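You operate a simulated robot arm through the tools that you are given. There is no shell and no other tool.

Carry out the task below with a simulated robot arm. There is one attempt and no reset: what you move stays moved.

TASK
Switch the blue reel off, wind its cable end back to mark 57 and brake it.
Fine: switch off first; free the brake before winding; leave the orange reel, the coils and the caps alone.

Only the result counts: the job must be done as asked and must still hold three seconds after the hand-in. Knocking over, shifting, dropping, spilling or breaking anything else fails it. A push-on lid holds only when it is set on centred and level and pressed home; a screw cap is set on level and turned clockwise until tight.

THE ROBOT
A 6-joint arm with a three-finger gripper, fixed in place. Base frame: the origin is at the foot of the arm, x ahead of it, y to its left, z up. Units: m, rad, N and s.
Its first joint turns from -2.897 to 2.897 rad. Payload 4.89 kg.
The TCP is the grasp point between the finger pads, 0.03 m short of the fingertips. In the tool frame z runs along the fingers and y along their closing line. The gripper opens to 0.164 m. The gripper's body begins 0.125 m behind the TCP.
Orientation is told as [roll, pitch, yaw] about the base's x, y, z axes, in that order, counted from this pose: with the fingers straight down and closing along the base's y, the tool's x points along the base's -x, its y along +y and its z along -z.

THE INTERFACE
- The arm moves only by the tool move_arm. Its argument "deltas" is a list of rows, each a list of 7 numbers: the shift along the tool's x, y, z in m, then the turn, a rotation vector about the tool's x, y, z in degrees, then the closure, from 0 (fully open) to 1 (shut). In form: [[tx, ty, tz, ax, ay, az, gripper], ...]. A call has 1 to 20 rows; each row shifts and turns the commanded pose from where the row before left it, along the tool's axes as they then stand. Rows are played at 5 a second. More than 0.05 m and 0.15 rad between two rows, or a gripper value outside its range, and nothing of the call is played. Where a pose cannot be reached the arm comes as near as it can. A force on the tool above 40 N (or 10 N above the force at the start of the call, whichever is more), or a blocked arm, ends the call early, and 0.2 s more pass. Each finger travels about 0.108 m/s and halts on what it meets, pressing with about 39 N; the grip force reading is that of the motor and also rises with nothing between the fingers. The clock runs only during rows and for 0.2 s after the last one: add rows that do not move to give the fingers time. It gives the time, the measured TCP pose, the force on the tool (base axes), the opening and the grip force at its end, in the units of the frame above (readings bear some noise), with the torque about the TCP (base axes, N m) and any sound that the robot's microphone picked up.
- Cameras (640 x 400 px; columns grow to the right, rows downward): "scene" is fixed at [0.22, -0.4997, 1.4292]; the picture's right is [0.90, -0.43, 0.00], its down [-0.16, -0.34, -0.93] and it looks along [0.40, 0.84, -0.38] (base axes); focal length 369 px, centre (320, 200). "wrist" rides on the gripper at [0.076, -0.002, -0.152] in the tool frame; the picture's right is [0.02, 1.00, 0.00], its down [-0.88, 0.02, -0.47] and it looks along [-0.47, 0.01, 0.88] (tool axes); focal length 247 px, centre (320, 200).
- capture(camera): a new picture of that camera. It takes no simulated time.
- raise_lower(by): slides the trunk up (or, below 0, down) by that many m; the arm rides with it, the base frame stays. It gives what a move gives, with no picture.
- point_at(camera, pixels): for up to 12 pixels [column, row] of the newest picture of that camera ("zoom" is the newest enlarged one), the place [x, y, z] in the base frame of the surface seen there, good to about 0.002 m. It takes no simulated time.
- enlarge(camera, box): a new picture of the part [left, top, right, bottom] of that camera's present view, enlarged. It takes no simulated time.
- job_done(): hands the job in; it is judged then, once.

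Unless the task says otherwise, let go and move clear before handing in.

The tools are called after "Request:" as name(argument=value, ...) on one line, values as JSON. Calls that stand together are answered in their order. move_arm: Moves the arm, as the interface text tells. Its arguments: {"type":"object","properties":{"deltas":{"type":"array","items":{"type":"array","items":{"type":"number"}}}},"required":["deltas"]} The other tools are called the same way: raise_lower (by) slides the trunk up or down; capture (camera) takes a picture; point_at (camera, pixels) gives the place of the surface under pixels of a picture; enlarge (camera, box) takes an enlarged picture of a part of a camera's view; job_done () hands the job in.

At the start:

```text
clock: 0.0
tcp_pos: [0.5487, 0.4298, 1.2182]
tcp_rot: [0.0, -0.002, 0.0]
ft_force: [-0.6, -0.7, 0.1]
wrist_torque: [0.0, -0.02, 0.02]
opening: 0.1639
gripper_force: 0.1
trunk travel left (down, up): [-0.175, 0.215]
```

scene: 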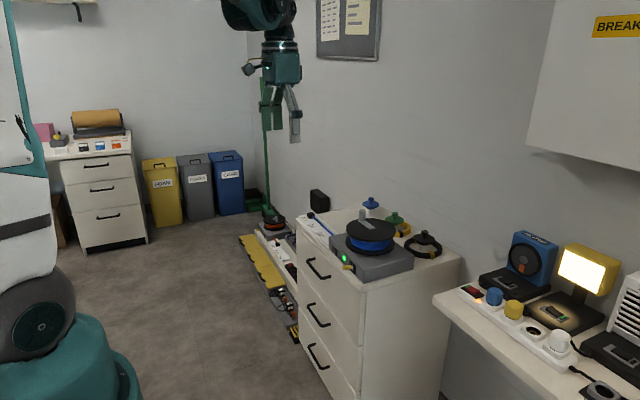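
wrist: 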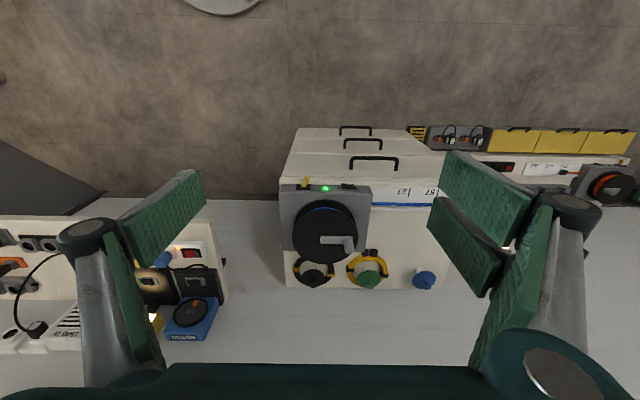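

The scene shows a blue reel on a grey base on the drawer cabinet around scene pixel (370,240), with a green lamp at (345,258). I'll enlarge both views to identify the switch, brake, crank and marks.

Request:
enlarge(camera="scene", box=[280, 180, 470, 300])

Request:
enlarge(camera="wrist", box=[260, 160, 460, 300])

Request:
enlarge(camera="scene", box=[430, 210, 640, 400])

Request:
enlarge(camera="wrist", box=[460, 110, 640, 220])

```text
3.33 times, centred on (375, 240) of scene
```

zoom: 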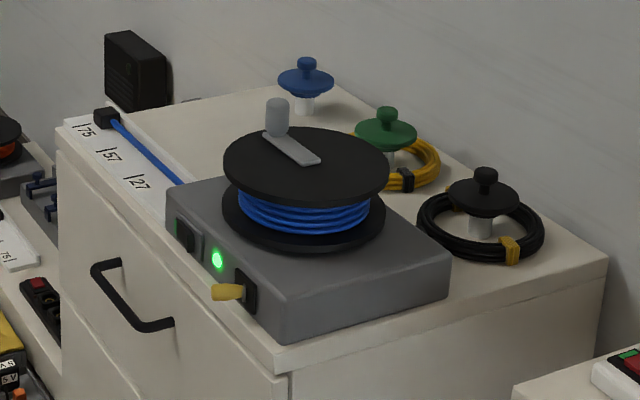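

```text
2.86 times, centred on (360, 230) of wrist
```

zoom: 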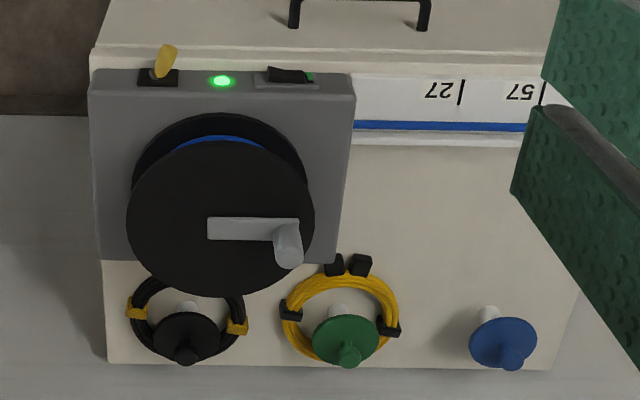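

```text
2.11 times, centred on (535, 305) of scene
```

zoom: 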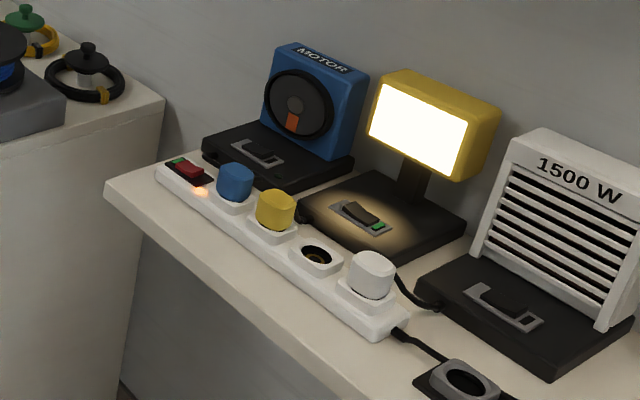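

```text
3.56 times, centred on (550, 165) of wrist
```

zoom: 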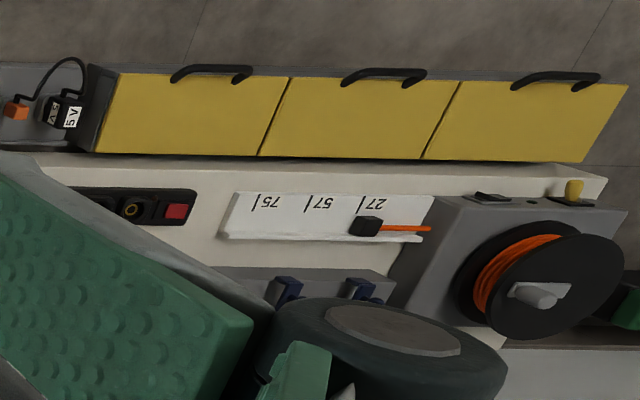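

The blue reel sits on the cabinet with a crank on top, a rocker switch, green lamp and yellow brake lever on its front. I'll measure the key points and look at each from a tighter enlargement.

Request:
enlarge(camera="scene", box=[320, 235, 376, 285])

Request:
enlarge(camera="wrist", box=[280, 165, 380, 228])

Request:
point_at(camera="wrist", pixels=[[306, 182], [326, 188], [349, 186], [283, 187], [370, 188], [365, 250], [295, 208], [325, 240], [350, 243], [284, 248], [420, 204], [310, 240]])

Request:
point_at(camera="scene", pixels=[[363, 213], [367, 225], [344, 268], [335, 251], [345, 258], [312, 215], [371, 204], [396, 220], [425, 238], [353, 269]])

```text
8.00 times, centred on (348, 260) of scene
```

zoom: 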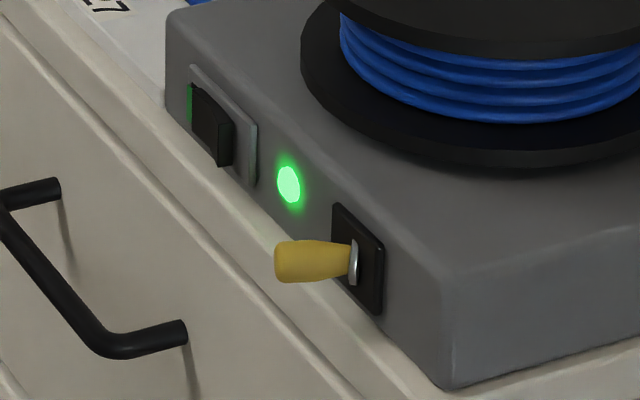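

```text
6.35 times, centred on (330, 196) of wrist
```

zoom: 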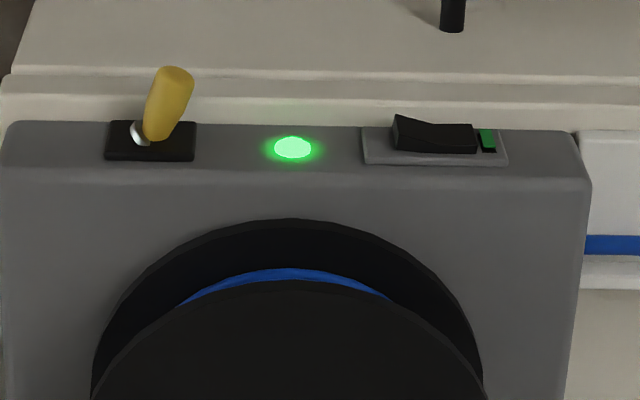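

```text
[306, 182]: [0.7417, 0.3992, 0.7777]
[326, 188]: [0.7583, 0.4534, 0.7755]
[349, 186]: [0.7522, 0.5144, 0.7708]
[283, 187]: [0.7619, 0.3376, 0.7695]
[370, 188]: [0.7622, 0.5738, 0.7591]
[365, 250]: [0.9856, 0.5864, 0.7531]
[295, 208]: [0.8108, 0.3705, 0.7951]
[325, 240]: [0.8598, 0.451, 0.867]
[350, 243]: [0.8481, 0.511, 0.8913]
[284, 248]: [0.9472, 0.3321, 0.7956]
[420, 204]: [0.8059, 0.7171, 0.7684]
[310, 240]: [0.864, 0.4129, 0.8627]
```

```text
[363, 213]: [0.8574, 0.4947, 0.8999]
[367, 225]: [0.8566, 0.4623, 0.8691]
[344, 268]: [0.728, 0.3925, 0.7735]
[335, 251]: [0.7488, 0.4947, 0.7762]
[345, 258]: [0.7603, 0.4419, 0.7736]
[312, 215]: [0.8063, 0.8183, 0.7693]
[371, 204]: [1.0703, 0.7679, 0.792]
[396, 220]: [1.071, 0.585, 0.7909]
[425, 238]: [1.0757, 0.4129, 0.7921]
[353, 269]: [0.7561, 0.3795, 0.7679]
```

The rocker (wrist zoom (435,135)) is pressed in on its +y, green end, and the lever tip leans toward +y. I'll move closer above the cabinet front to read the marks, cable end and brake legend.

Request:
move_arm(deltas=[[-0.00875, 0.03375, 0.02725, 0, 0, 0, 0], [-0.00875, 0.03375, 0.02725, 0, 0, 0, 0], [-0.00875, 0.03375, 0.02725, 0, 0, 0, 0], [-0.00875, 0.03375, 0.02725, 0, 0, 0, 0], [-0.00875, 0.03375, 0.02725, 0, 0, 0, 0], [-0.00875, 0.03375, 0.02725, 0, 0, 0, 0], [-0.00875, 0.03375, 0.02725, 0, 0, 0, 0], [-0.00875, 0.03375, 0.02725, 0, 0, 0, 0], [0, 0, 0, 0, 0, 0, 0]])

Request:
capture(camera="wrist")

Request:
capture(camera="scene")

```text
clock: 2.0
tcp_pos: [0.619, 0.7011, 0.9994]
tcp_rot: [-0.001, 0.0, -0.002]
ft_force: [0.7, 0.5, -0.8]
wrist_torque: [-0.08, 0.05, -0.01]
opening: 0.164
gripper_force: 0.0
trunk travel left (down, up): [-0.175, 0.215]
```

```text
taken
```

wrist: 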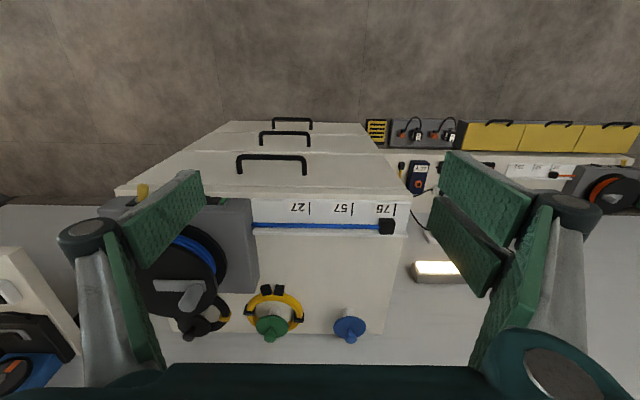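

```text
taken
```

scene: 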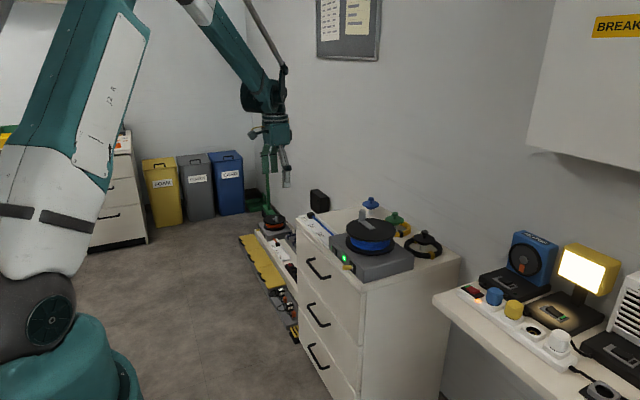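

The wrist view shows the cable's black end block at (386,226) near mark 75 (bar at about (395,210)) and mark 57 at (352,209). I'll zoom in and measure them.

Request:
enlarge(camera="wrist", box=[250, 180, 420, 286])

Request:
point_at(camera="wrist", pixels=[[310, 208], [352, 210], [395, 211], [379, 226], [386, 226], [393, 226], [320, 226], [270, 226], [330, 200], [349, 328], [272, 330], [330, 270]])

```text
3.76 times, centred on (335, 233) of wrist
```

zoom: 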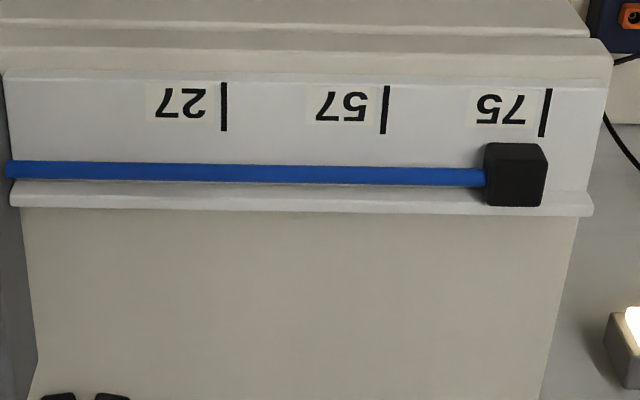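

```text
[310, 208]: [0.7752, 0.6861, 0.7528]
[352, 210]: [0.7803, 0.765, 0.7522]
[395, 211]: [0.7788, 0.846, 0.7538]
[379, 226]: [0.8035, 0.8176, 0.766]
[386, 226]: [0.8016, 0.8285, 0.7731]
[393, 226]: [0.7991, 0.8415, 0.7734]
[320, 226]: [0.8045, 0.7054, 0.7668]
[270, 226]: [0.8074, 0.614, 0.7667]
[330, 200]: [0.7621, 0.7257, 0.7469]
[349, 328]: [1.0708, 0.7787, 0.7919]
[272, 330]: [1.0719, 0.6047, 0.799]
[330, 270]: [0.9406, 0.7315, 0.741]
```

Marks 27/57/75 lie at y≈0.686/0.765/0.846 and the block's outer edge is near the 75 bar. I'll measure the block edges more precisely via the zoom, and check how the orange block sits at its mark for the convention.

Request:
point_at(camera="zoom", pixels=[[488, 175], [515, 155], [540, 155], [544, 175], [540, 195], [545, 115], [385, 110], [224, 108], [490, 195], [480, 177], [515, 145], [515, 204]])

Request:
enlarge(camera="wrist", box=[490, 140, 640, 234])

```text
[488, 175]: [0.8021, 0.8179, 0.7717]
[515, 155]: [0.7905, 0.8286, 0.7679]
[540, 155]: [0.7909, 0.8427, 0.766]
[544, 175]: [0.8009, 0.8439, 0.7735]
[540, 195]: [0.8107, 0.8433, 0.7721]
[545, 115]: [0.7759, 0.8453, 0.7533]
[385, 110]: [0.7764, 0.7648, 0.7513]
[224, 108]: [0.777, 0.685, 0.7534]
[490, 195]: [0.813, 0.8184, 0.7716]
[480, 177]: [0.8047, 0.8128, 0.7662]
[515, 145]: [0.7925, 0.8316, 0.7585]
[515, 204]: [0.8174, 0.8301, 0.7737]
```

```text
4.26 times, centred on (565, 187) of wrist
```

zoom: 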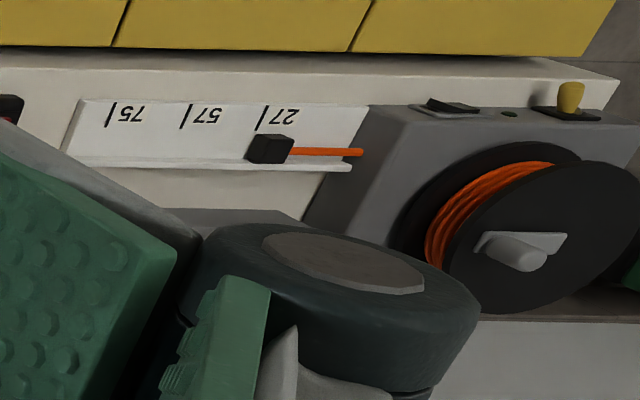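

Orange's lamp is dark and its rocker and lever give a reference for the off/other states. I'll measure its block edges against mark 27 and zoom on its rocker and lever.

Request:
point_at(camera="zoom", pixels=[[261, 117], [250, 148], [270, 152], [288, 152], [252, 158], [289, 142], [187, 116], [111, 115], [570, 95], [562, 110], [452, 105], [592, 115]])

Request:
enlarge(camera="wrist", box=[570, 150, 640, 194])

```text
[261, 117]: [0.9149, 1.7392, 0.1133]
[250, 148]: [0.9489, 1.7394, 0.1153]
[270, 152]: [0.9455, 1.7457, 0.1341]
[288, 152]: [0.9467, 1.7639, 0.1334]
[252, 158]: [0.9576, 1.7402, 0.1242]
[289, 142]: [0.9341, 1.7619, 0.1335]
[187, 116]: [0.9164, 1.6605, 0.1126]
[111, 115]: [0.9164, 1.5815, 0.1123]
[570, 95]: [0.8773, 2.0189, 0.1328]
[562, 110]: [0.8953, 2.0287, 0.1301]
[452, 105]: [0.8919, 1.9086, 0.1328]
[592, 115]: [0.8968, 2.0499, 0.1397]
```

```text
9.09 times, centred on (605, 172) of wrist
```

zoom: 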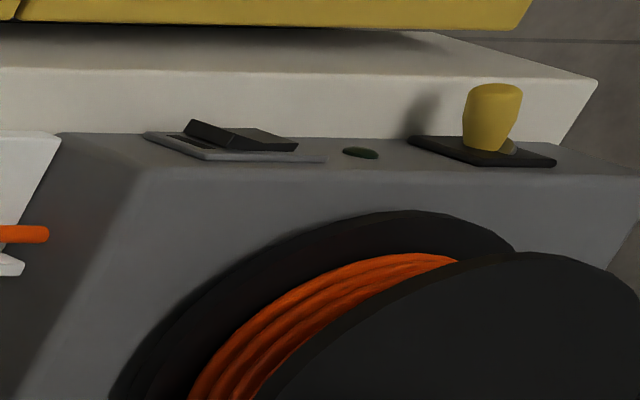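

Orange's block outer edge (y=1.7394) sits exactly at its 27 bar (1.7392), so the outer edge of the block is the reference; blue must move from 0.844 to ≈0.765. I'll now move to view blue's switch and brake lever from closer, more frontally.

Request:
move_arm(deltas=[[-0.0035, -0.042, 0.0215, 0, 0, 0, 0], [-0.0035, -0.042, 0.0215, 0, 0, 0, 0], [-0.0035, -0.042, 0.0215, 0, 0, 0, 0], [-0.0035, -0.042, 0.0215, 0, 0, 0, 0], [-0.0035, -0.042, 0.0215, 0, 0, 0, 0], [-0.0035, -0.042, 0.0215, 0, 0, 0, 0], [0, 0, 0, 0, -7.5, 0, 0], [0, 0, 0, 0, -7.5, 0, 0], [0, 0, 0, 0, -7.5, 0, 0], [0, 0, 0, 0, -7.5, 0, 0], [0, 0, 0, 0, 0, 0, 0]])

Request:
capture(camera="wrist")

```text
clock: 4.4
tcp_pos: [0.6415, 0.4488, 0.8723]
tcp_rot: [0.001, -0.525, 0.0]
ft_force: [-0.4, 1.1, -0.1]
wrist_torque: [-0.02, -0.04, -0.03]
opening: 0.1641
gripper_force: 0.1
trunk travel left (down, up): [-0.175, 0.215]
```

```text
taken
```

wrist: 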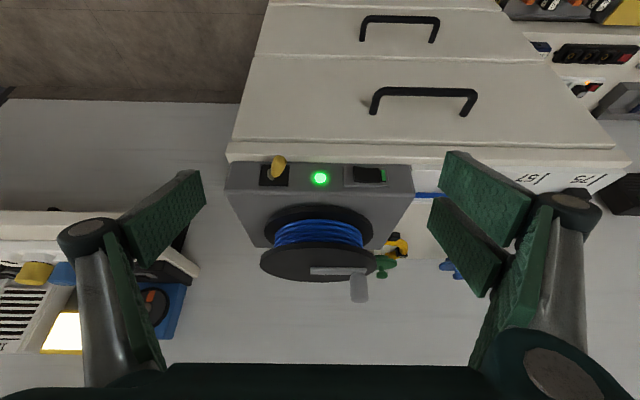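

The upside-down frontal view shows the lever at (276,168), lamp (320,178) and rocker (368,176). I'll enlarge this region.

Request:
enlarge(camera="wrist", box=[220, 135, 420, 260])

Request:
enlarge(camera="wrist", box=[250, 148, 320, 192])

Request:
enlarge(camera="wrist", box=[330, 150, 400, 194])

```text
3.20 times, centred on (320, 198) of wrist
```

zoom: 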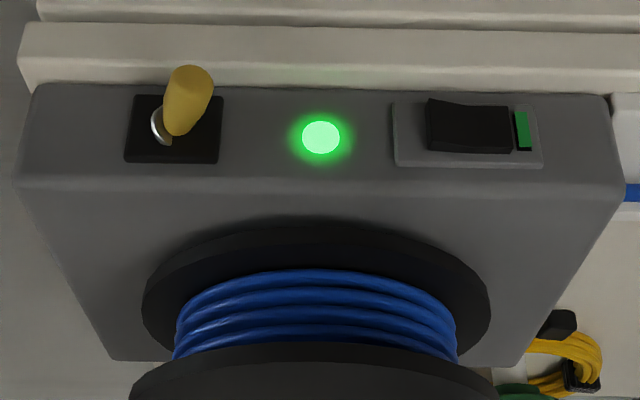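

```text
9.09 times, centred on (285, 170) of wrist
```

zoom: 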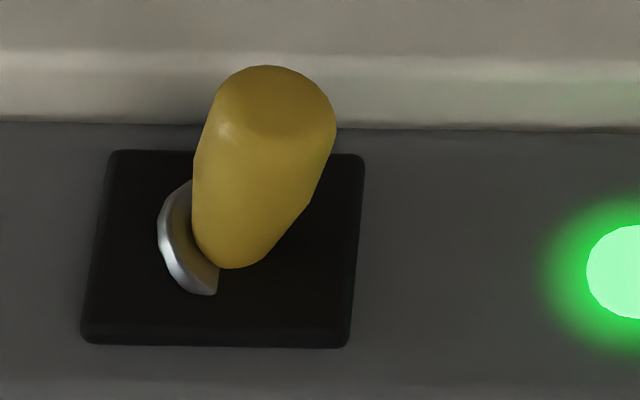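

```text
9.09 times, centred on (365, 172) of wrist
```

zoom: 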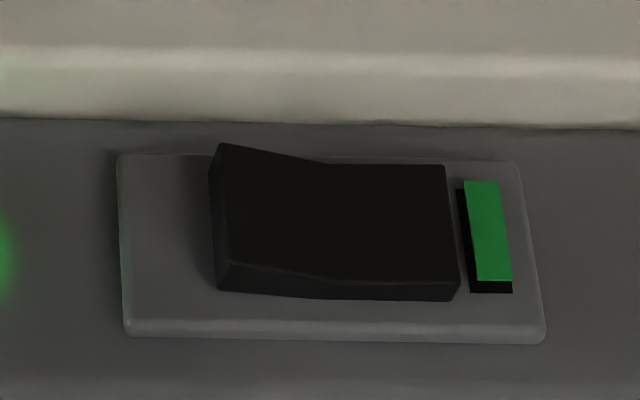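

The lever is a bistable toggle leaning toward the lamp, and the rocker's -y end stands proud. I'll measure these points precisely.

Request:
enlarge(camera="wrist", box=[250, 145, 400, 239])

Request:
point_at(camera="wrist", pixels=[[279, 158], [276, 168], [271, 175], [262, 172], [288, 182], [355, 173], [362, 176], [370, 177], [380, 177], [386, 176], [347, 176], [237, 166]])

Request:
point_at(camera="scene", pixels=[[359, 209], [363, 211], [367, 214], [363, 220], [373, 228], [347, 228], [394, 228], [370, 236], [370, 246], [413, 262]])

```text
4.26 times, centred on (325, 192) of wrist
```

zoom: 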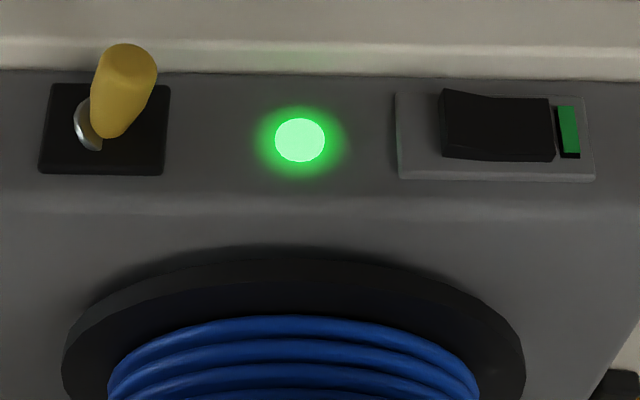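

```text
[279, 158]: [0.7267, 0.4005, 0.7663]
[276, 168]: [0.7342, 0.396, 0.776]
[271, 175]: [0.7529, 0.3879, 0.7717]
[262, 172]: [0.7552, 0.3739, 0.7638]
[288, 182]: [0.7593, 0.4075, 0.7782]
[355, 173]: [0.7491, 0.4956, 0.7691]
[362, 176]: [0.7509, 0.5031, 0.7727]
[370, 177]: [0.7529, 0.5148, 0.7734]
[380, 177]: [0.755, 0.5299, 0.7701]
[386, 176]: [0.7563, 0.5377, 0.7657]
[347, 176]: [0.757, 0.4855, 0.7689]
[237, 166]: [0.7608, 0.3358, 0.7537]
```

```text
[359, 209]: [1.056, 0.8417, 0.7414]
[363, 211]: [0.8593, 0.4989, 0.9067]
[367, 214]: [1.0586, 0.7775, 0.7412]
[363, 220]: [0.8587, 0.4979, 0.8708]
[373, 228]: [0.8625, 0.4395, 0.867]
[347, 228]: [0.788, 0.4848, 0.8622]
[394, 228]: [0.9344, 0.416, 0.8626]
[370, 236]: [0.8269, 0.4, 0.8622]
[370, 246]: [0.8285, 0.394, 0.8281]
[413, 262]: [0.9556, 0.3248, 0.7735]
```

Rocker's proud end is at about (0.749, 0.496, 0.770), the pivot at y≈0.513, and the plate at x≈0.757. I'll straighten the tool, close the fingers and come in front of the rocker's -y end.

Request:
move_arm(deltas=[[0, 0, 0, 0, 7.5, 0, 1], [0, 0, 0, 0, 7.5, 0, 1], [0, 0, 0, 0, 7.5, 0, 1], [0, 0, 0, 0, 7.5, 0, 1], [0, 0, 0, 0, 0, 0, 1], [-0.0228, 0.0137, 0.027, 0, 0, 0, 1], [-0.0228, 0.0137, 0.027, 0, 0, 0, 1], [-0.0228, 0.0137, 0.027, 0, 0, 0, 1], [0, 0, 0, 0, 0, 0, 1]])

Request:
capture(camera="wrist")

Request:
enlarge(camera="scene", box=[290, 180, 420, 280])

```text
clock: 6.4
tcp_pos: [0.709, 0.4911, 0.7902]
tcp_rot: [0.0, -0.001, 0.0]
ft_force: [-0.6, 0.7, 0.4]
wrist_torque: [-0.02, -0.02, 0.04]
opening: 0.0002
gripper_force: 38.3
trunk travel left (down, up): [-0.175, 0.215]
```

```text
taken
```

wrist: 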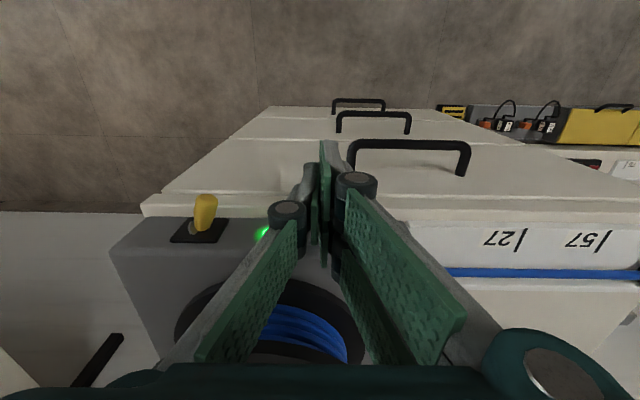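

```text
4.00 times, centred on (355, 230) of scene
```

zoom: 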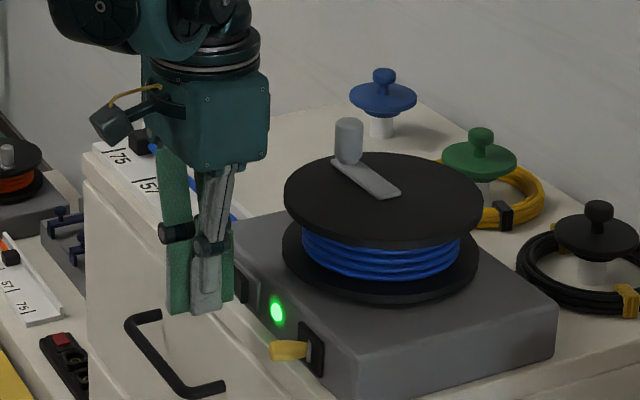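

The closed fingers are in front of the rocker at TCP (0.709,0.491,0.790). I'll advance in +x, ending with small steps to press the -y end in.

Request:
move_arm(deltas=[[-0.012, 0.0, 0, 0, 0, 0, 1], [-0.012, 0.0, 0, 0, 0, 0, 1], [-0.003, 0, 0, 0, 0, 0, 1], [-0.002, 0, 0, 0, 0, 0, 1], [-0.002, 0, 0, 0, 0, 0, 1], [-0.002, 0, 0, 0, 0, 0, 1], [0, 0, 0, 0, 0, 0, 1]])

Request:
enlarge(camera="scene", box=[310, 220, 390, 282])

Request:
capture(camera="wrist")

```text
clock: 7.0
tcp_pos: [0.7212, 0.4913, 0.7919]
tcp_rot: [-0.001, 0.008, 0.001]
ft_force: [-12.8, -1.5, 2.2]
wrist_torque: [-0.03, 0.16, 0.11]
opening: 0.0001
gripper_force: 38.8
trunk travel left (down, up): [-0.175, 0.215]
heard: click
stopped in row 2: the force on the tool passed its limit at 58 N (the readings are from after the stop); the commanded pose is now the measured one
```

```text
6.45 times, centred on (350, 251) of scene
```

zoom: 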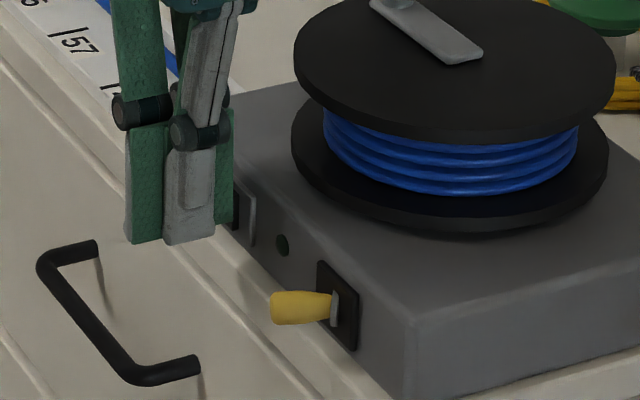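

```text
taken
```

wrist: 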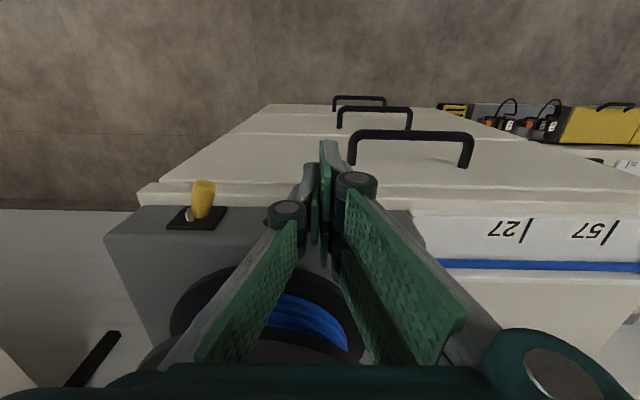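

A click sounded and the lamp at zoom (283,244) is dark, so the switch flipped to off. I'll back off and check that the rocker flipped and nothing shifted.

Request:
move_arm(deltas=[[0.015, 0, 0, 0, 0, 0, 1], [0.03, 0, 0, 0, 0, 0, 1], [0.03, 0, -0.02, 0, 0, 0, 1], [0, 0, -0.03, 0, 0, 0, 0.6], [0, 0, -0.03, 0, 0, 0, 0], [0, 0, 0, 0, 0, 0, 0], [0, 0, 0, 0, 0, 0, 0], [0, 0, 0, 0, 0, 0, 0]])

Request:
capture(camera="wrist")

Request:
enlarge(camera="scene", box=[280, 180, 440, 290])

```text
clock: 8.8
tcp_pos: [0.6465, 0.491, 0.8726]
tcp_rot: [-0.001, 0.006, 0.0]
ft_force: [0.2, 0.0, -0.3]
wrist_torque: [-0.02, 0.0, 0.0]
opening: 0.1641
gripper_force: 0.0
trunk travel left (down, up): [-0.175, 0.215]
```

```text
taken
```

wrist: 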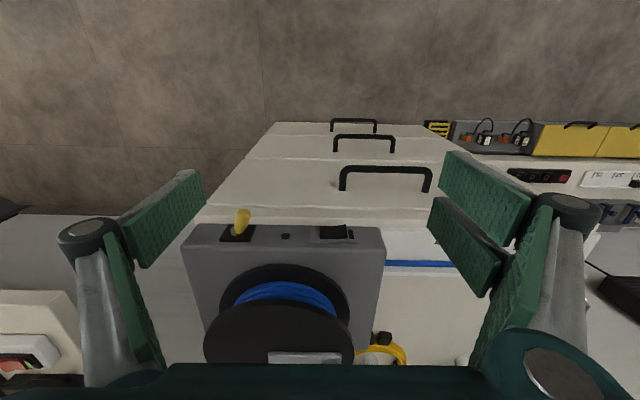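

```text
3.64 times, centred on (360, 235) of scene
```

zoom: 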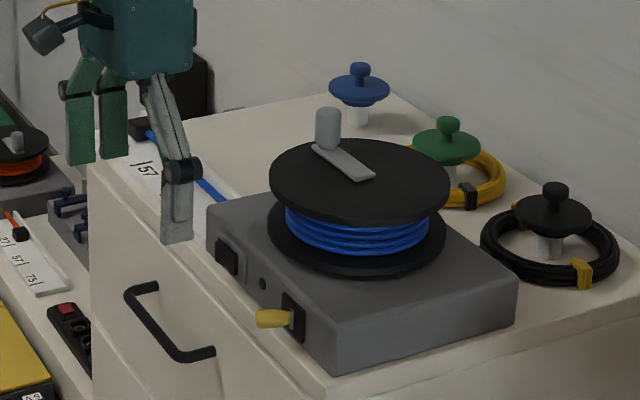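

Lamp dark and rocker flipped. I'll measure the reel box again to check for shift and get accurate lever and finger geometry.

Request:
enlarge(camera="wrist", box=[180, 190, 400, 328])

Request:
point_at(camera="wrist", pixels=[[190, 235], [378, 237], [286, 236], [243, 215], [241, 225], [238, 233], [325, 232], [345, 234], [334, 226], [250, 235]])

Request:
point_at(camera="scene", pixels=[[344, 268], [363, 211], [363, 220], [373, 228], [347, 228], [394, 228], [413, 262], [310, 215], [425, 238]])

```text
2.90 times, centred on (290, 259) of wrist
```

zoom: 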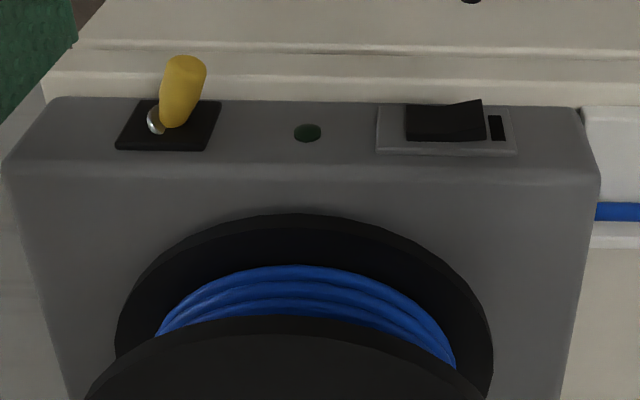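

```text
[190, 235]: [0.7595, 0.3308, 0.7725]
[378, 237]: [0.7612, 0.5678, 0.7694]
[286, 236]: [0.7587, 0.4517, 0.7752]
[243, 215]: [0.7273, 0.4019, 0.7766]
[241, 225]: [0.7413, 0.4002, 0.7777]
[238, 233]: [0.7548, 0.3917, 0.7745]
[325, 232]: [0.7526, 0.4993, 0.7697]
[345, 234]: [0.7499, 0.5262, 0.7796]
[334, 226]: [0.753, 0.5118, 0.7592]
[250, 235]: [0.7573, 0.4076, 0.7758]
```

```text
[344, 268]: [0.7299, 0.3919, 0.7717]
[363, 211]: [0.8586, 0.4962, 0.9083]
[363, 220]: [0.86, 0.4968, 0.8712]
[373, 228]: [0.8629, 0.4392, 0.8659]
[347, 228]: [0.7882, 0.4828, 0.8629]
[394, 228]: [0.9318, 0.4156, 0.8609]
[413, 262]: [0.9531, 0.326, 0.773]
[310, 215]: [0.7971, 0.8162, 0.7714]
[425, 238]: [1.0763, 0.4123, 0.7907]
```

The box has not moved and the rocker is flipped. The finger geometry looks wider than ±0.013 in tool x, so I'll inspect the gripper itself before touching the lever.

Request:
enlarge(camera="scene", box=[280, 165, 350, 255])

Request:
point_at(camera="scene", pixels=[[300, 222], [311, 222], [325, 243], [332, 243], [328, 230], [310, 205], [302, 200], [329, 215]])

Request:
point_at(camera="wrist", pixels=[[455, 160], [525, 190], [515, 235], [445, 200], [435, 205], [495, 250], [485, 290], [432, 240], [195, 180], [140, 255]])

```text
4.44 times, centred on (315, 210) of scene
```

zoom: 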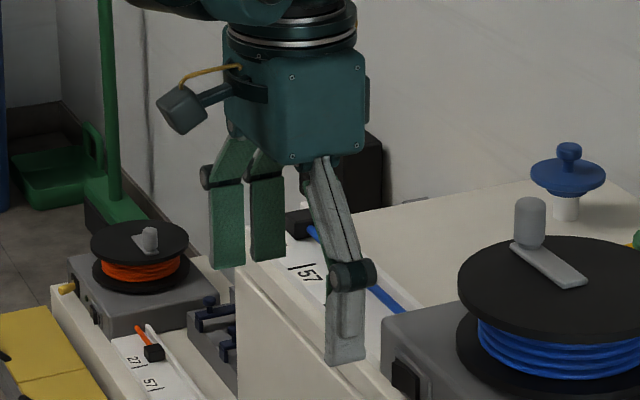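

```text
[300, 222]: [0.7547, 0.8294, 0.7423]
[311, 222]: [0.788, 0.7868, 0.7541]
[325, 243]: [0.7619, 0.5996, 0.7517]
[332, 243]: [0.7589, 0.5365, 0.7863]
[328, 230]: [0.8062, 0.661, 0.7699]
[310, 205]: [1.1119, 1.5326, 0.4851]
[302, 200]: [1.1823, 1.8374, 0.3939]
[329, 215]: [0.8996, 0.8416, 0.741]
```

```text
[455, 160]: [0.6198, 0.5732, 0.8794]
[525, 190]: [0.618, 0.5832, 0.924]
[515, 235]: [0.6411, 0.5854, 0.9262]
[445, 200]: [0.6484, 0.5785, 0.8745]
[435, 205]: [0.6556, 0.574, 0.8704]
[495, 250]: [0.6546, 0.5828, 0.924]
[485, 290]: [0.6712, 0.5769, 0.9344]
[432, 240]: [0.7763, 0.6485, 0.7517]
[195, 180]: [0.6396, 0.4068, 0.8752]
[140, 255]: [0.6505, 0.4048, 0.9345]
```

Measurements show a thumb on the -y side and two fingers on the +y side spanning about ±0.03 m in x around the TCP, which explains the early contact. I'll close and position the fingers at TCP (0.72, 0.437, 0.79), on the +y side of the lever.

Request:
move_arm(deltas=[[0, -0.027, 0.0413, 0, 0, 0, 1], [0, -0.027, 0.0413, 0, 0, 0, 1], [0, 0, 0, 0, 0, 0, 1], [0, 0, 0, 0, 0, 0, 1], [0, 0, 0, 0, 0, 0, 1], [-0.03, 0, 0, 0, 0, 0, 1], [-0.03, 0, 0, 0, 0, 0, 1], [-0.0125, 0, 0, 0, 0, 0, 1], [0, 0, 0, 0, 0, 0, 1]])

Request:
capture(camera="wrist")

Request:
enlarge(camera="scene", box=[310, 210, 400, 280])

```text
clock: 10.8
tcp_pos: [0.7207, 0.4371, 0.788]
tcp_rot: [-0.002, 0.007, 0.001]
ft_force: [-0.1, 0.0, 0.2]
wrist_torque: [-0.03, 0.02, -0.02]
opening: 0.0
gripper_force: 39.1
trunk travel left (down, up): [-0.175, 0.215]
```

```text
taken
```

wrist: 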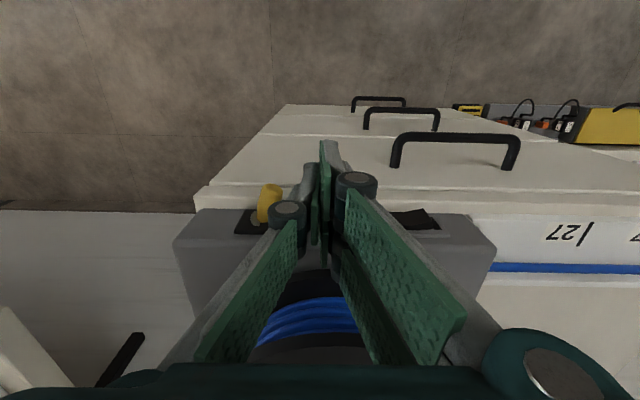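

```text
5.71 times, centred on (355, 245) of scene
```

zoom: 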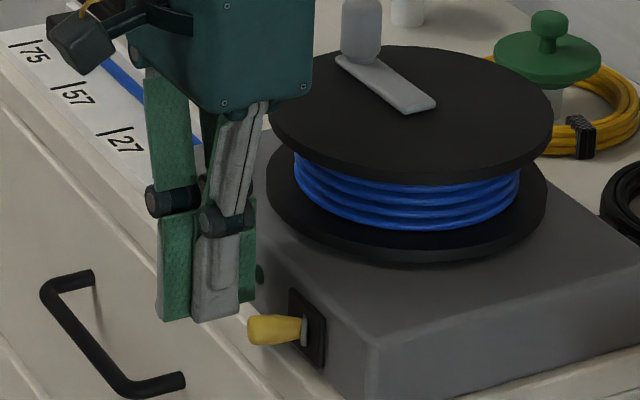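

The closed fingers are beside the lever with the tips at its height (lever at zoom (275,328)). I'll push in -y in small steps.

Request:
move_arm(deltas=[[0, -0.008, 0, 0, 0, 0, 1], [0, -0.006, 0, 0, 0, 0, 1], [0, -0.003, 0, 0, 0, 0, 1], [0, -0.003, 0, 0, 0, 0, 1], [0, -0.003, 0, 0, 0, 0, 1], [0, -0.003, 0, 0, 0, 0, 1], [0, -0.003, 0, 0, 0, 0, 1], [0, -0.003, 0, 0, 0, 0, 1], [0, -0.003, 0, 0, 0, 0, 1], [0, -0.003, 0, 0, 0, 0, 1]])

Request:
capture(camera="wrist")

Request:
enlarge(camera="scene", box=[310, 210, 400, 280])

```text
clock: 12.9
tcp_pos: [0.7197, 0.4004, 0.7891]
tcp_rot: [-0.001, 0.008, 0.003]
ft_force: [1.7, 25.3, 1.6]
wrist_torque: [0.52, -0.04, 0.35]
opening: 0.0001
gripper_force: 39.2
trunk travel left (down, up): [-0.175, 0.215]
```

```text
taken
```

wrist: 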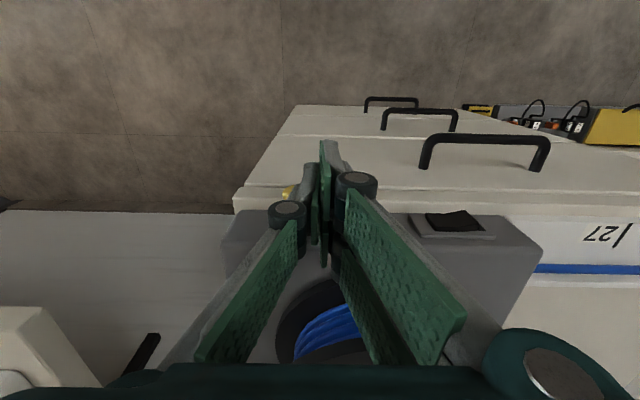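

```text
5.71 times, centred on (355, 245) of scene
```

zoom: 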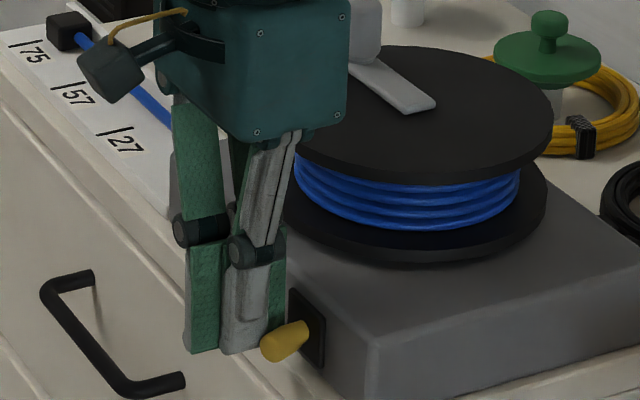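

The lever is moving (zoom (285,342)) with 25 N reaction and no click yet. I'll keep pushing in 2 mm steps.

Request:
move_arm(deltas=[[0, -0.002, 0, 0, 0, 0, 1], [0, -0.002, 0, 0, 0, 0, 1], [0, -0.002, 0, 0, 0, 0, 1], [0, -0.002, 0, 0, 0, 0, 1]])

Request:
enlarge(camera="scene", box=[310, 210, 400, 280])

```text
clock: 13.3
tcp_pos: [0.7195, 0.4008, 0.788]
tcp_rot: [0.003, 0.006, 0.005]
ft_force: [-0.8, 14.7, -3.8]
wrist_torque: [0.25, 0.01, 0.14]
opening: 0.0
gripper_force: 39.2
trunk travel left (down, up): [-0.175, 0.215]
stopped in row 1: the force on the tool passed its limit at 43 N (the readings are from after the stop); the commanded pose is now the measured one
```

```text
5.71 times, centred on (355, 245) of scene
```

zoom: 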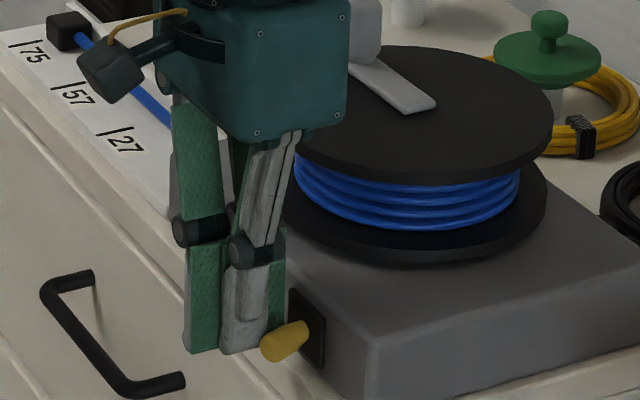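

The push is blocked at y≈0.401 with 43 N, suggesting the lever is at its other end stop. I'll back off in +y and look at it.

Request:
move_arm(deltas=[[0, 0.01, 0, 0, 0, 0, 1], [0, 0.03, 0, 0, 0, 0, 1], [0.03, 0.03, 0, 0, 0, 0, 1], [0.04, 0.0, -0.02, 0, 0, 0, 0.5], [0.0, -0.02, -0.04, 0, 0, 0, 0], [0, 0, -0.03, 0, 0, 0, 0], [0, 0, 0, 0, 0, 0, 0], [0, 0, 0, 0, 0, 0, 0], [0, 0, 0, 0, 0, 0, 0]])

Request:
capture(camera="wrist")

Request:
enlarge(camera="scene", box=[310, 210, 400, 280])

```text
clock: 15.3
tcp_pos: [0.6511, 0.4478, 0.8794]
tcp_rot: [0.003, 0.007, 0.003]
ft_force: [-0.3, -0.7, 0.1]
wrist_torque: [0.0, 0.02, 0.0]
opening: 0.1639
gripper_force: 0.2
trunk travel left (down, up): [-0.175, 0.215]
```

```text
taken
```

wrist: 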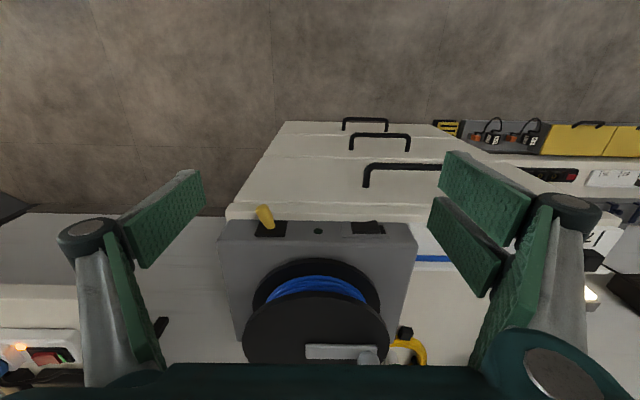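

```text
5.71 times, centred on (355, 245) of scene
```

zoom: 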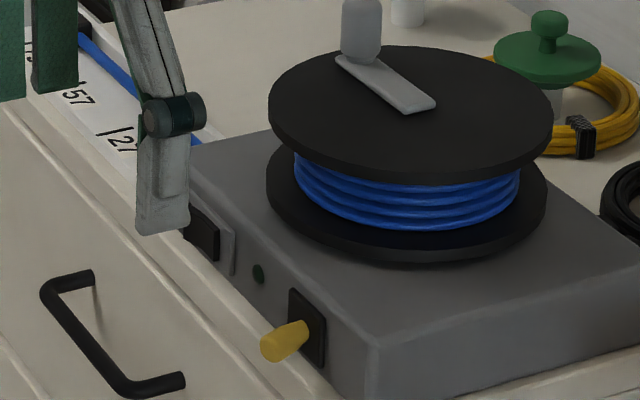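

The lever now leans to -y (wrist tip at (264,216) left of its base), so the toggle is thrown. I'll check its geometry and confirm the box and cable end have not moved.

Request:
enlarge(camera="wrist", box=[210, 190, 430, 328])

Request:
point_at(camera="wrist", pixels=[[263, 211], [266, 220], [272, 230], [225, 232], [408, 234], [318, 232], [365, 228]])

Request:
enlarge(camera="scene", box=[290, 195, 350, 235])

Request:
point_at(camera="scene", pixels=[[363, 206], [360, 212], [366, 212], [363, 217], [370, 223], [384, 228], [373, 240], [371, 202]])

```text
2.90 times, centred on (320, 259) of wrist
```

zoom: 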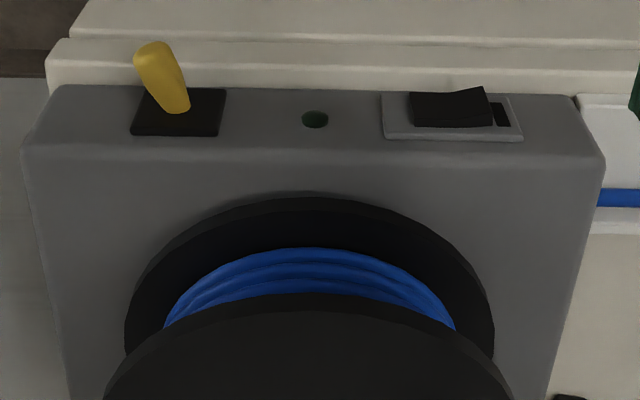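

```text
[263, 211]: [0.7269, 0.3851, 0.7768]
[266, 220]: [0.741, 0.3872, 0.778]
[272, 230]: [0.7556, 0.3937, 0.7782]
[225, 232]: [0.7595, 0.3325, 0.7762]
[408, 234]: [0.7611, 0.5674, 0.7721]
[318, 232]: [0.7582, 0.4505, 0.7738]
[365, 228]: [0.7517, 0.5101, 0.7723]
```

```text
10.00 times, centred on (320, 215) of scene
```

zoom: 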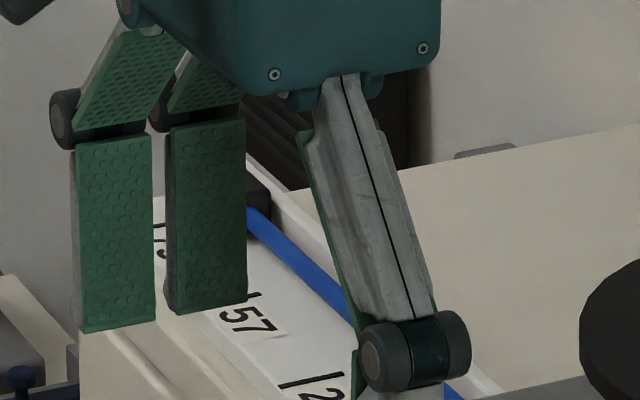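

```text
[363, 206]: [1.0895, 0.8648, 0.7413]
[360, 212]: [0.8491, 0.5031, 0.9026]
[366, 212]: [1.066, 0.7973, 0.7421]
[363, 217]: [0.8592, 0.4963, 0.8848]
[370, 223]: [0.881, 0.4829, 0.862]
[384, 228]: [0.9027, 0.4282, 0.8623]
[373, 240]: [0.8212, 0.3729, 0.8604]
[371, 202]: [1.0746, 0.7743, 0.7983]
```

Lever tip moved from y 0.401 to 0.385 about a pivot at 0.393, and the box is unmoved. Next I'll rise above the reel to measure the crank knob and reel axis.

Request:
move_arm(deltas=[[0, 0, -0.045, 0, 0, 0, 0], [-0.01, 0, -0.045, 0, 0, 0, 0], [-0.02, 0, -0.04, 0, 0, 0, 0], [-0.03, 0, -0.03, 0, 0, 0, 0], [0, 0, 0, 0, 0, 0, 0], [0, 0, 0, 0, 0, 0, 0]])

Request:
capture(camera="wrist")

Request:
capture(camera="scene")

```text
clock: 16.8
tcp_pos: [0.7129, 0.4503, 1.0386]
tcp_rot: [0.003, 0.008, 0.003]
ft_force: [-0.6, 0.0, 0.8]
wrist_torque: [0.03, 0.02, 0.0]
opening: 0.164
gripper_force: 0.0
trunk travel left (down, up): [-0.175, 0.215]
```

```text
taken
```

wrist: 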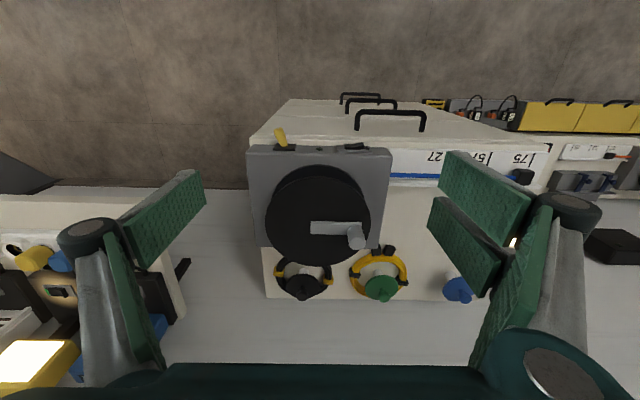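

```text
taken
```

scene: 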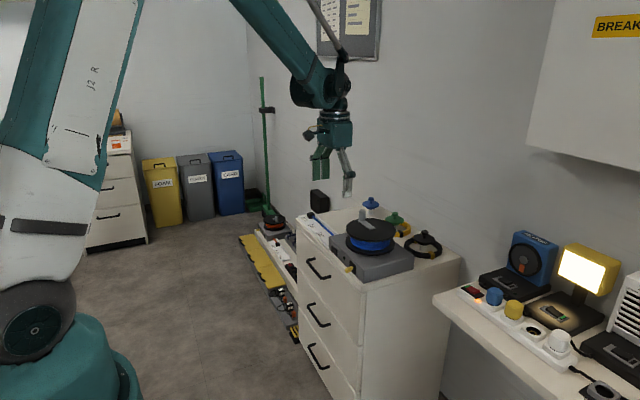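

Request:
enlarge(camera="wrist", box=[250, 160, 390, 274])

Request:
point_at(camera="wrist", pixels=[[268, 216], [368, 216], [318, 262], [318, 176], [314, 228], [352, 230], [358, 238], [350, 241], [362, 245], [330, 229], [318, 216], [356, 247]])

```text
3.51 times, centred on (320, 217) of wrist
```

zoom: 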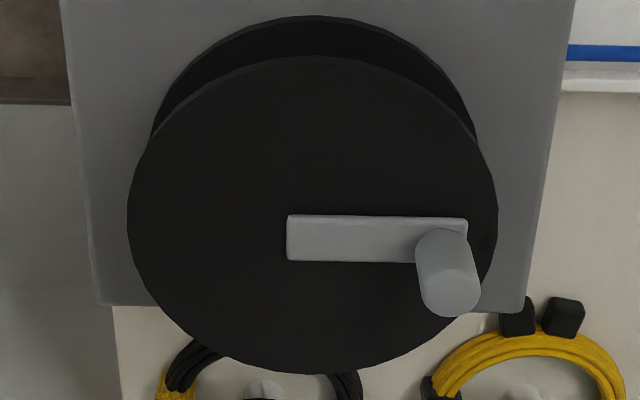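

```text
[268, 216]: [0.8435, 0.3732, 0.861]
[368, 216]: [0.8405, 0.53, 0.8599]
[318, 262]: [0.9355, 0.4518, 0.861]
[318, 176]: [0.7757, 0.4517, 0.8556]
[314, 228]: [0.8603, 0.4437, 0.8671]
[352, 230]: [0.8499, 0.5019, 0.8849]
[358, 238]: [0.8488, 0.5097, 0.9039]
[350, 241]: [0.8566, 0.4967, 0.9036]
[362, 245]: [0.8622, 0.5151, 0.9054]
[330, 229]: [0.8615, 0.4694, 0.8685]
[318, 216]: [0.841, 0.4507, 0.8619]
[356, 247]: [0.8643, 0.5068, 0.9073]
```

Top view gives reel centre ≈(0.8555, 0.4515), radius 0.08, and knob centre ≈(0.857, 0.508) with top z≈0.906 and crank arm top ≈0.869. I'll turn the tool -90° in yaw at this height so the fingers close along the knob's tangential direction, with a 0.05 m opening.

Request:
move_arm(deltas=[[0, 0, 0, 0, 0, 8.4, 0.695], [0, 0, 0, 0, 0, 8.4, 0.695], [0, 0, 0, 0, 0, 8.4, 0.695], [0, 0, 0, 0, 0, 8.4, 0.695], [0, 0, 0, 0, 0, 8.4, 0.695], [0, 0, 0, 0, 0, 8.4, 0.695], [0, 0, 0, 0, 0, 8.4, 0.695], [0, 0, 0, 0, 0, 8.4, 0.695], [0, 0, 0, 0, 0, 8.4, 0.695], [0, 0, 0, 0, 0, 8.4, 0.695], [0, 0, 0, 0, 0, 6.0, 0.695], [0, 0, 0, 0, 0, 0, 0.695], [0, 0, 0, 0, 0, 0, 0.695]])

Request:
capture(camera="wrist")

Request:
capture(camera="scene")

```text
clock: 19.6
tcp_pos: [0.7107, 0.4494, 1.0381]
tcp_rot: [-0.007, 0.002, -1.566]
ft_force: [0.1, -1.0, -0.4]
wrist_torque: [0.02, 0.0, 0.0]
opening: 0.0503
gripper_force: 0.2
trunk travel left (down, up): [-0.175, 0.215]
```

```text
taken
```

wrist: 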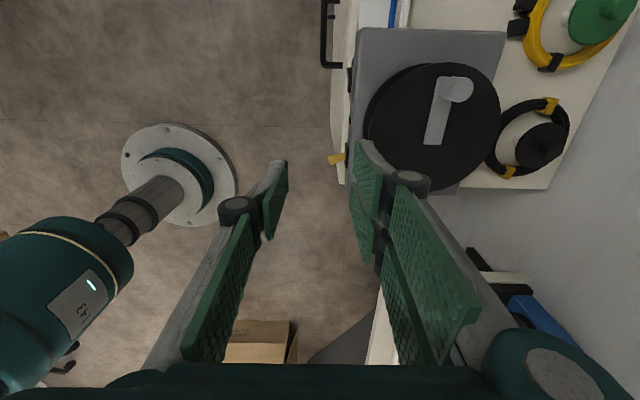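

```text
taken
```

scene: 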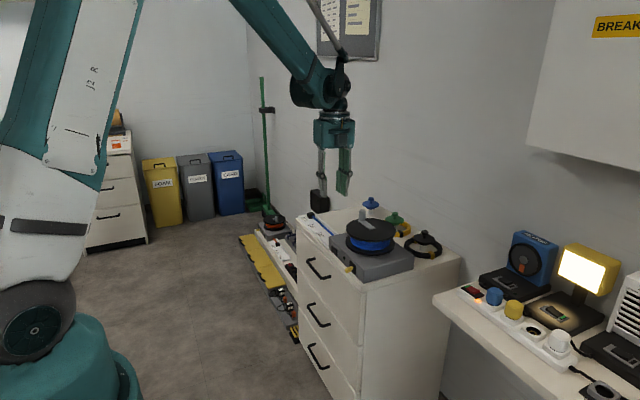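

Yaw is now -90° with thumb on the -x side and the pair on the +x side. I'll move to above the knob at (0.857, 0.508, 1.00).

Request:
move_arm(deltas=[[0.01465, 0.0365, 0.0095, 0, 0, 0, 0.695], [0.01465, 0.0365, 0.0095, 0, 0, 0, 0.695], [0.01465, 0.0365, 0.0095, 0, 0, 0, 0.695], [0.01465, 0.0365, 0.0095, 0, 0, 0, 0.695], [0, 0, 0, 0, 0, 0, 0.695], [0, 0, 0, 0, 0, 0, 0.695]])

Request:
capture(camera="wrist")

Request:
enlarge(camera="scene", box=[280, 120, 440, 280])

```text
clock: 20.9
tcp_pos: [0.8571, 0.5097, 0.9991]
tcp_rot: [-0.007, 0.002, -1.566]
ft_force: [0.4, 0.3, -0.8]
wrist_torque: [0.0, 0.07, -0.04]
opening: 0.0498
gripper_force: 0.0
trunk travel left (down, up): [-0.175, 0.215]
```

```text
taken
```

wrist: 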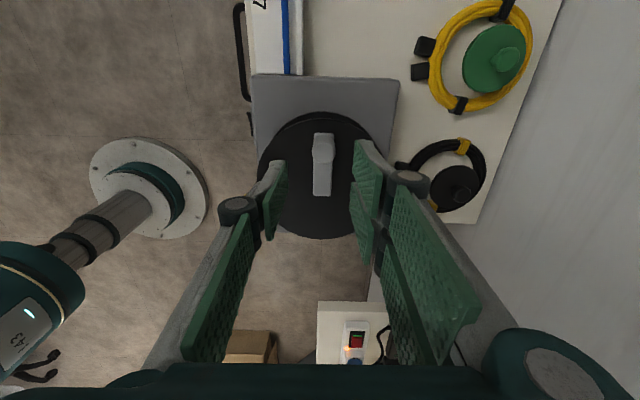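

```text
2.50 times, centred on (360, 200) of scene
```

zoom: 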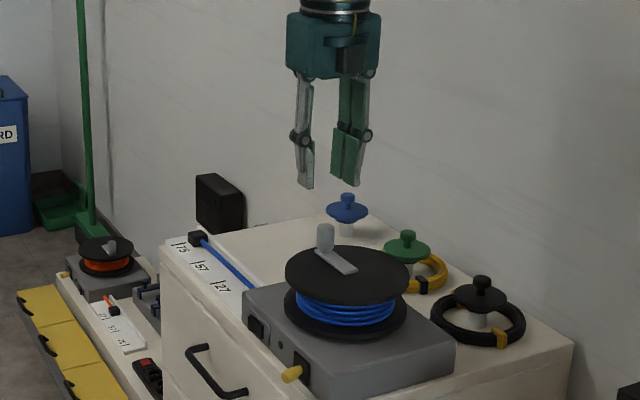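

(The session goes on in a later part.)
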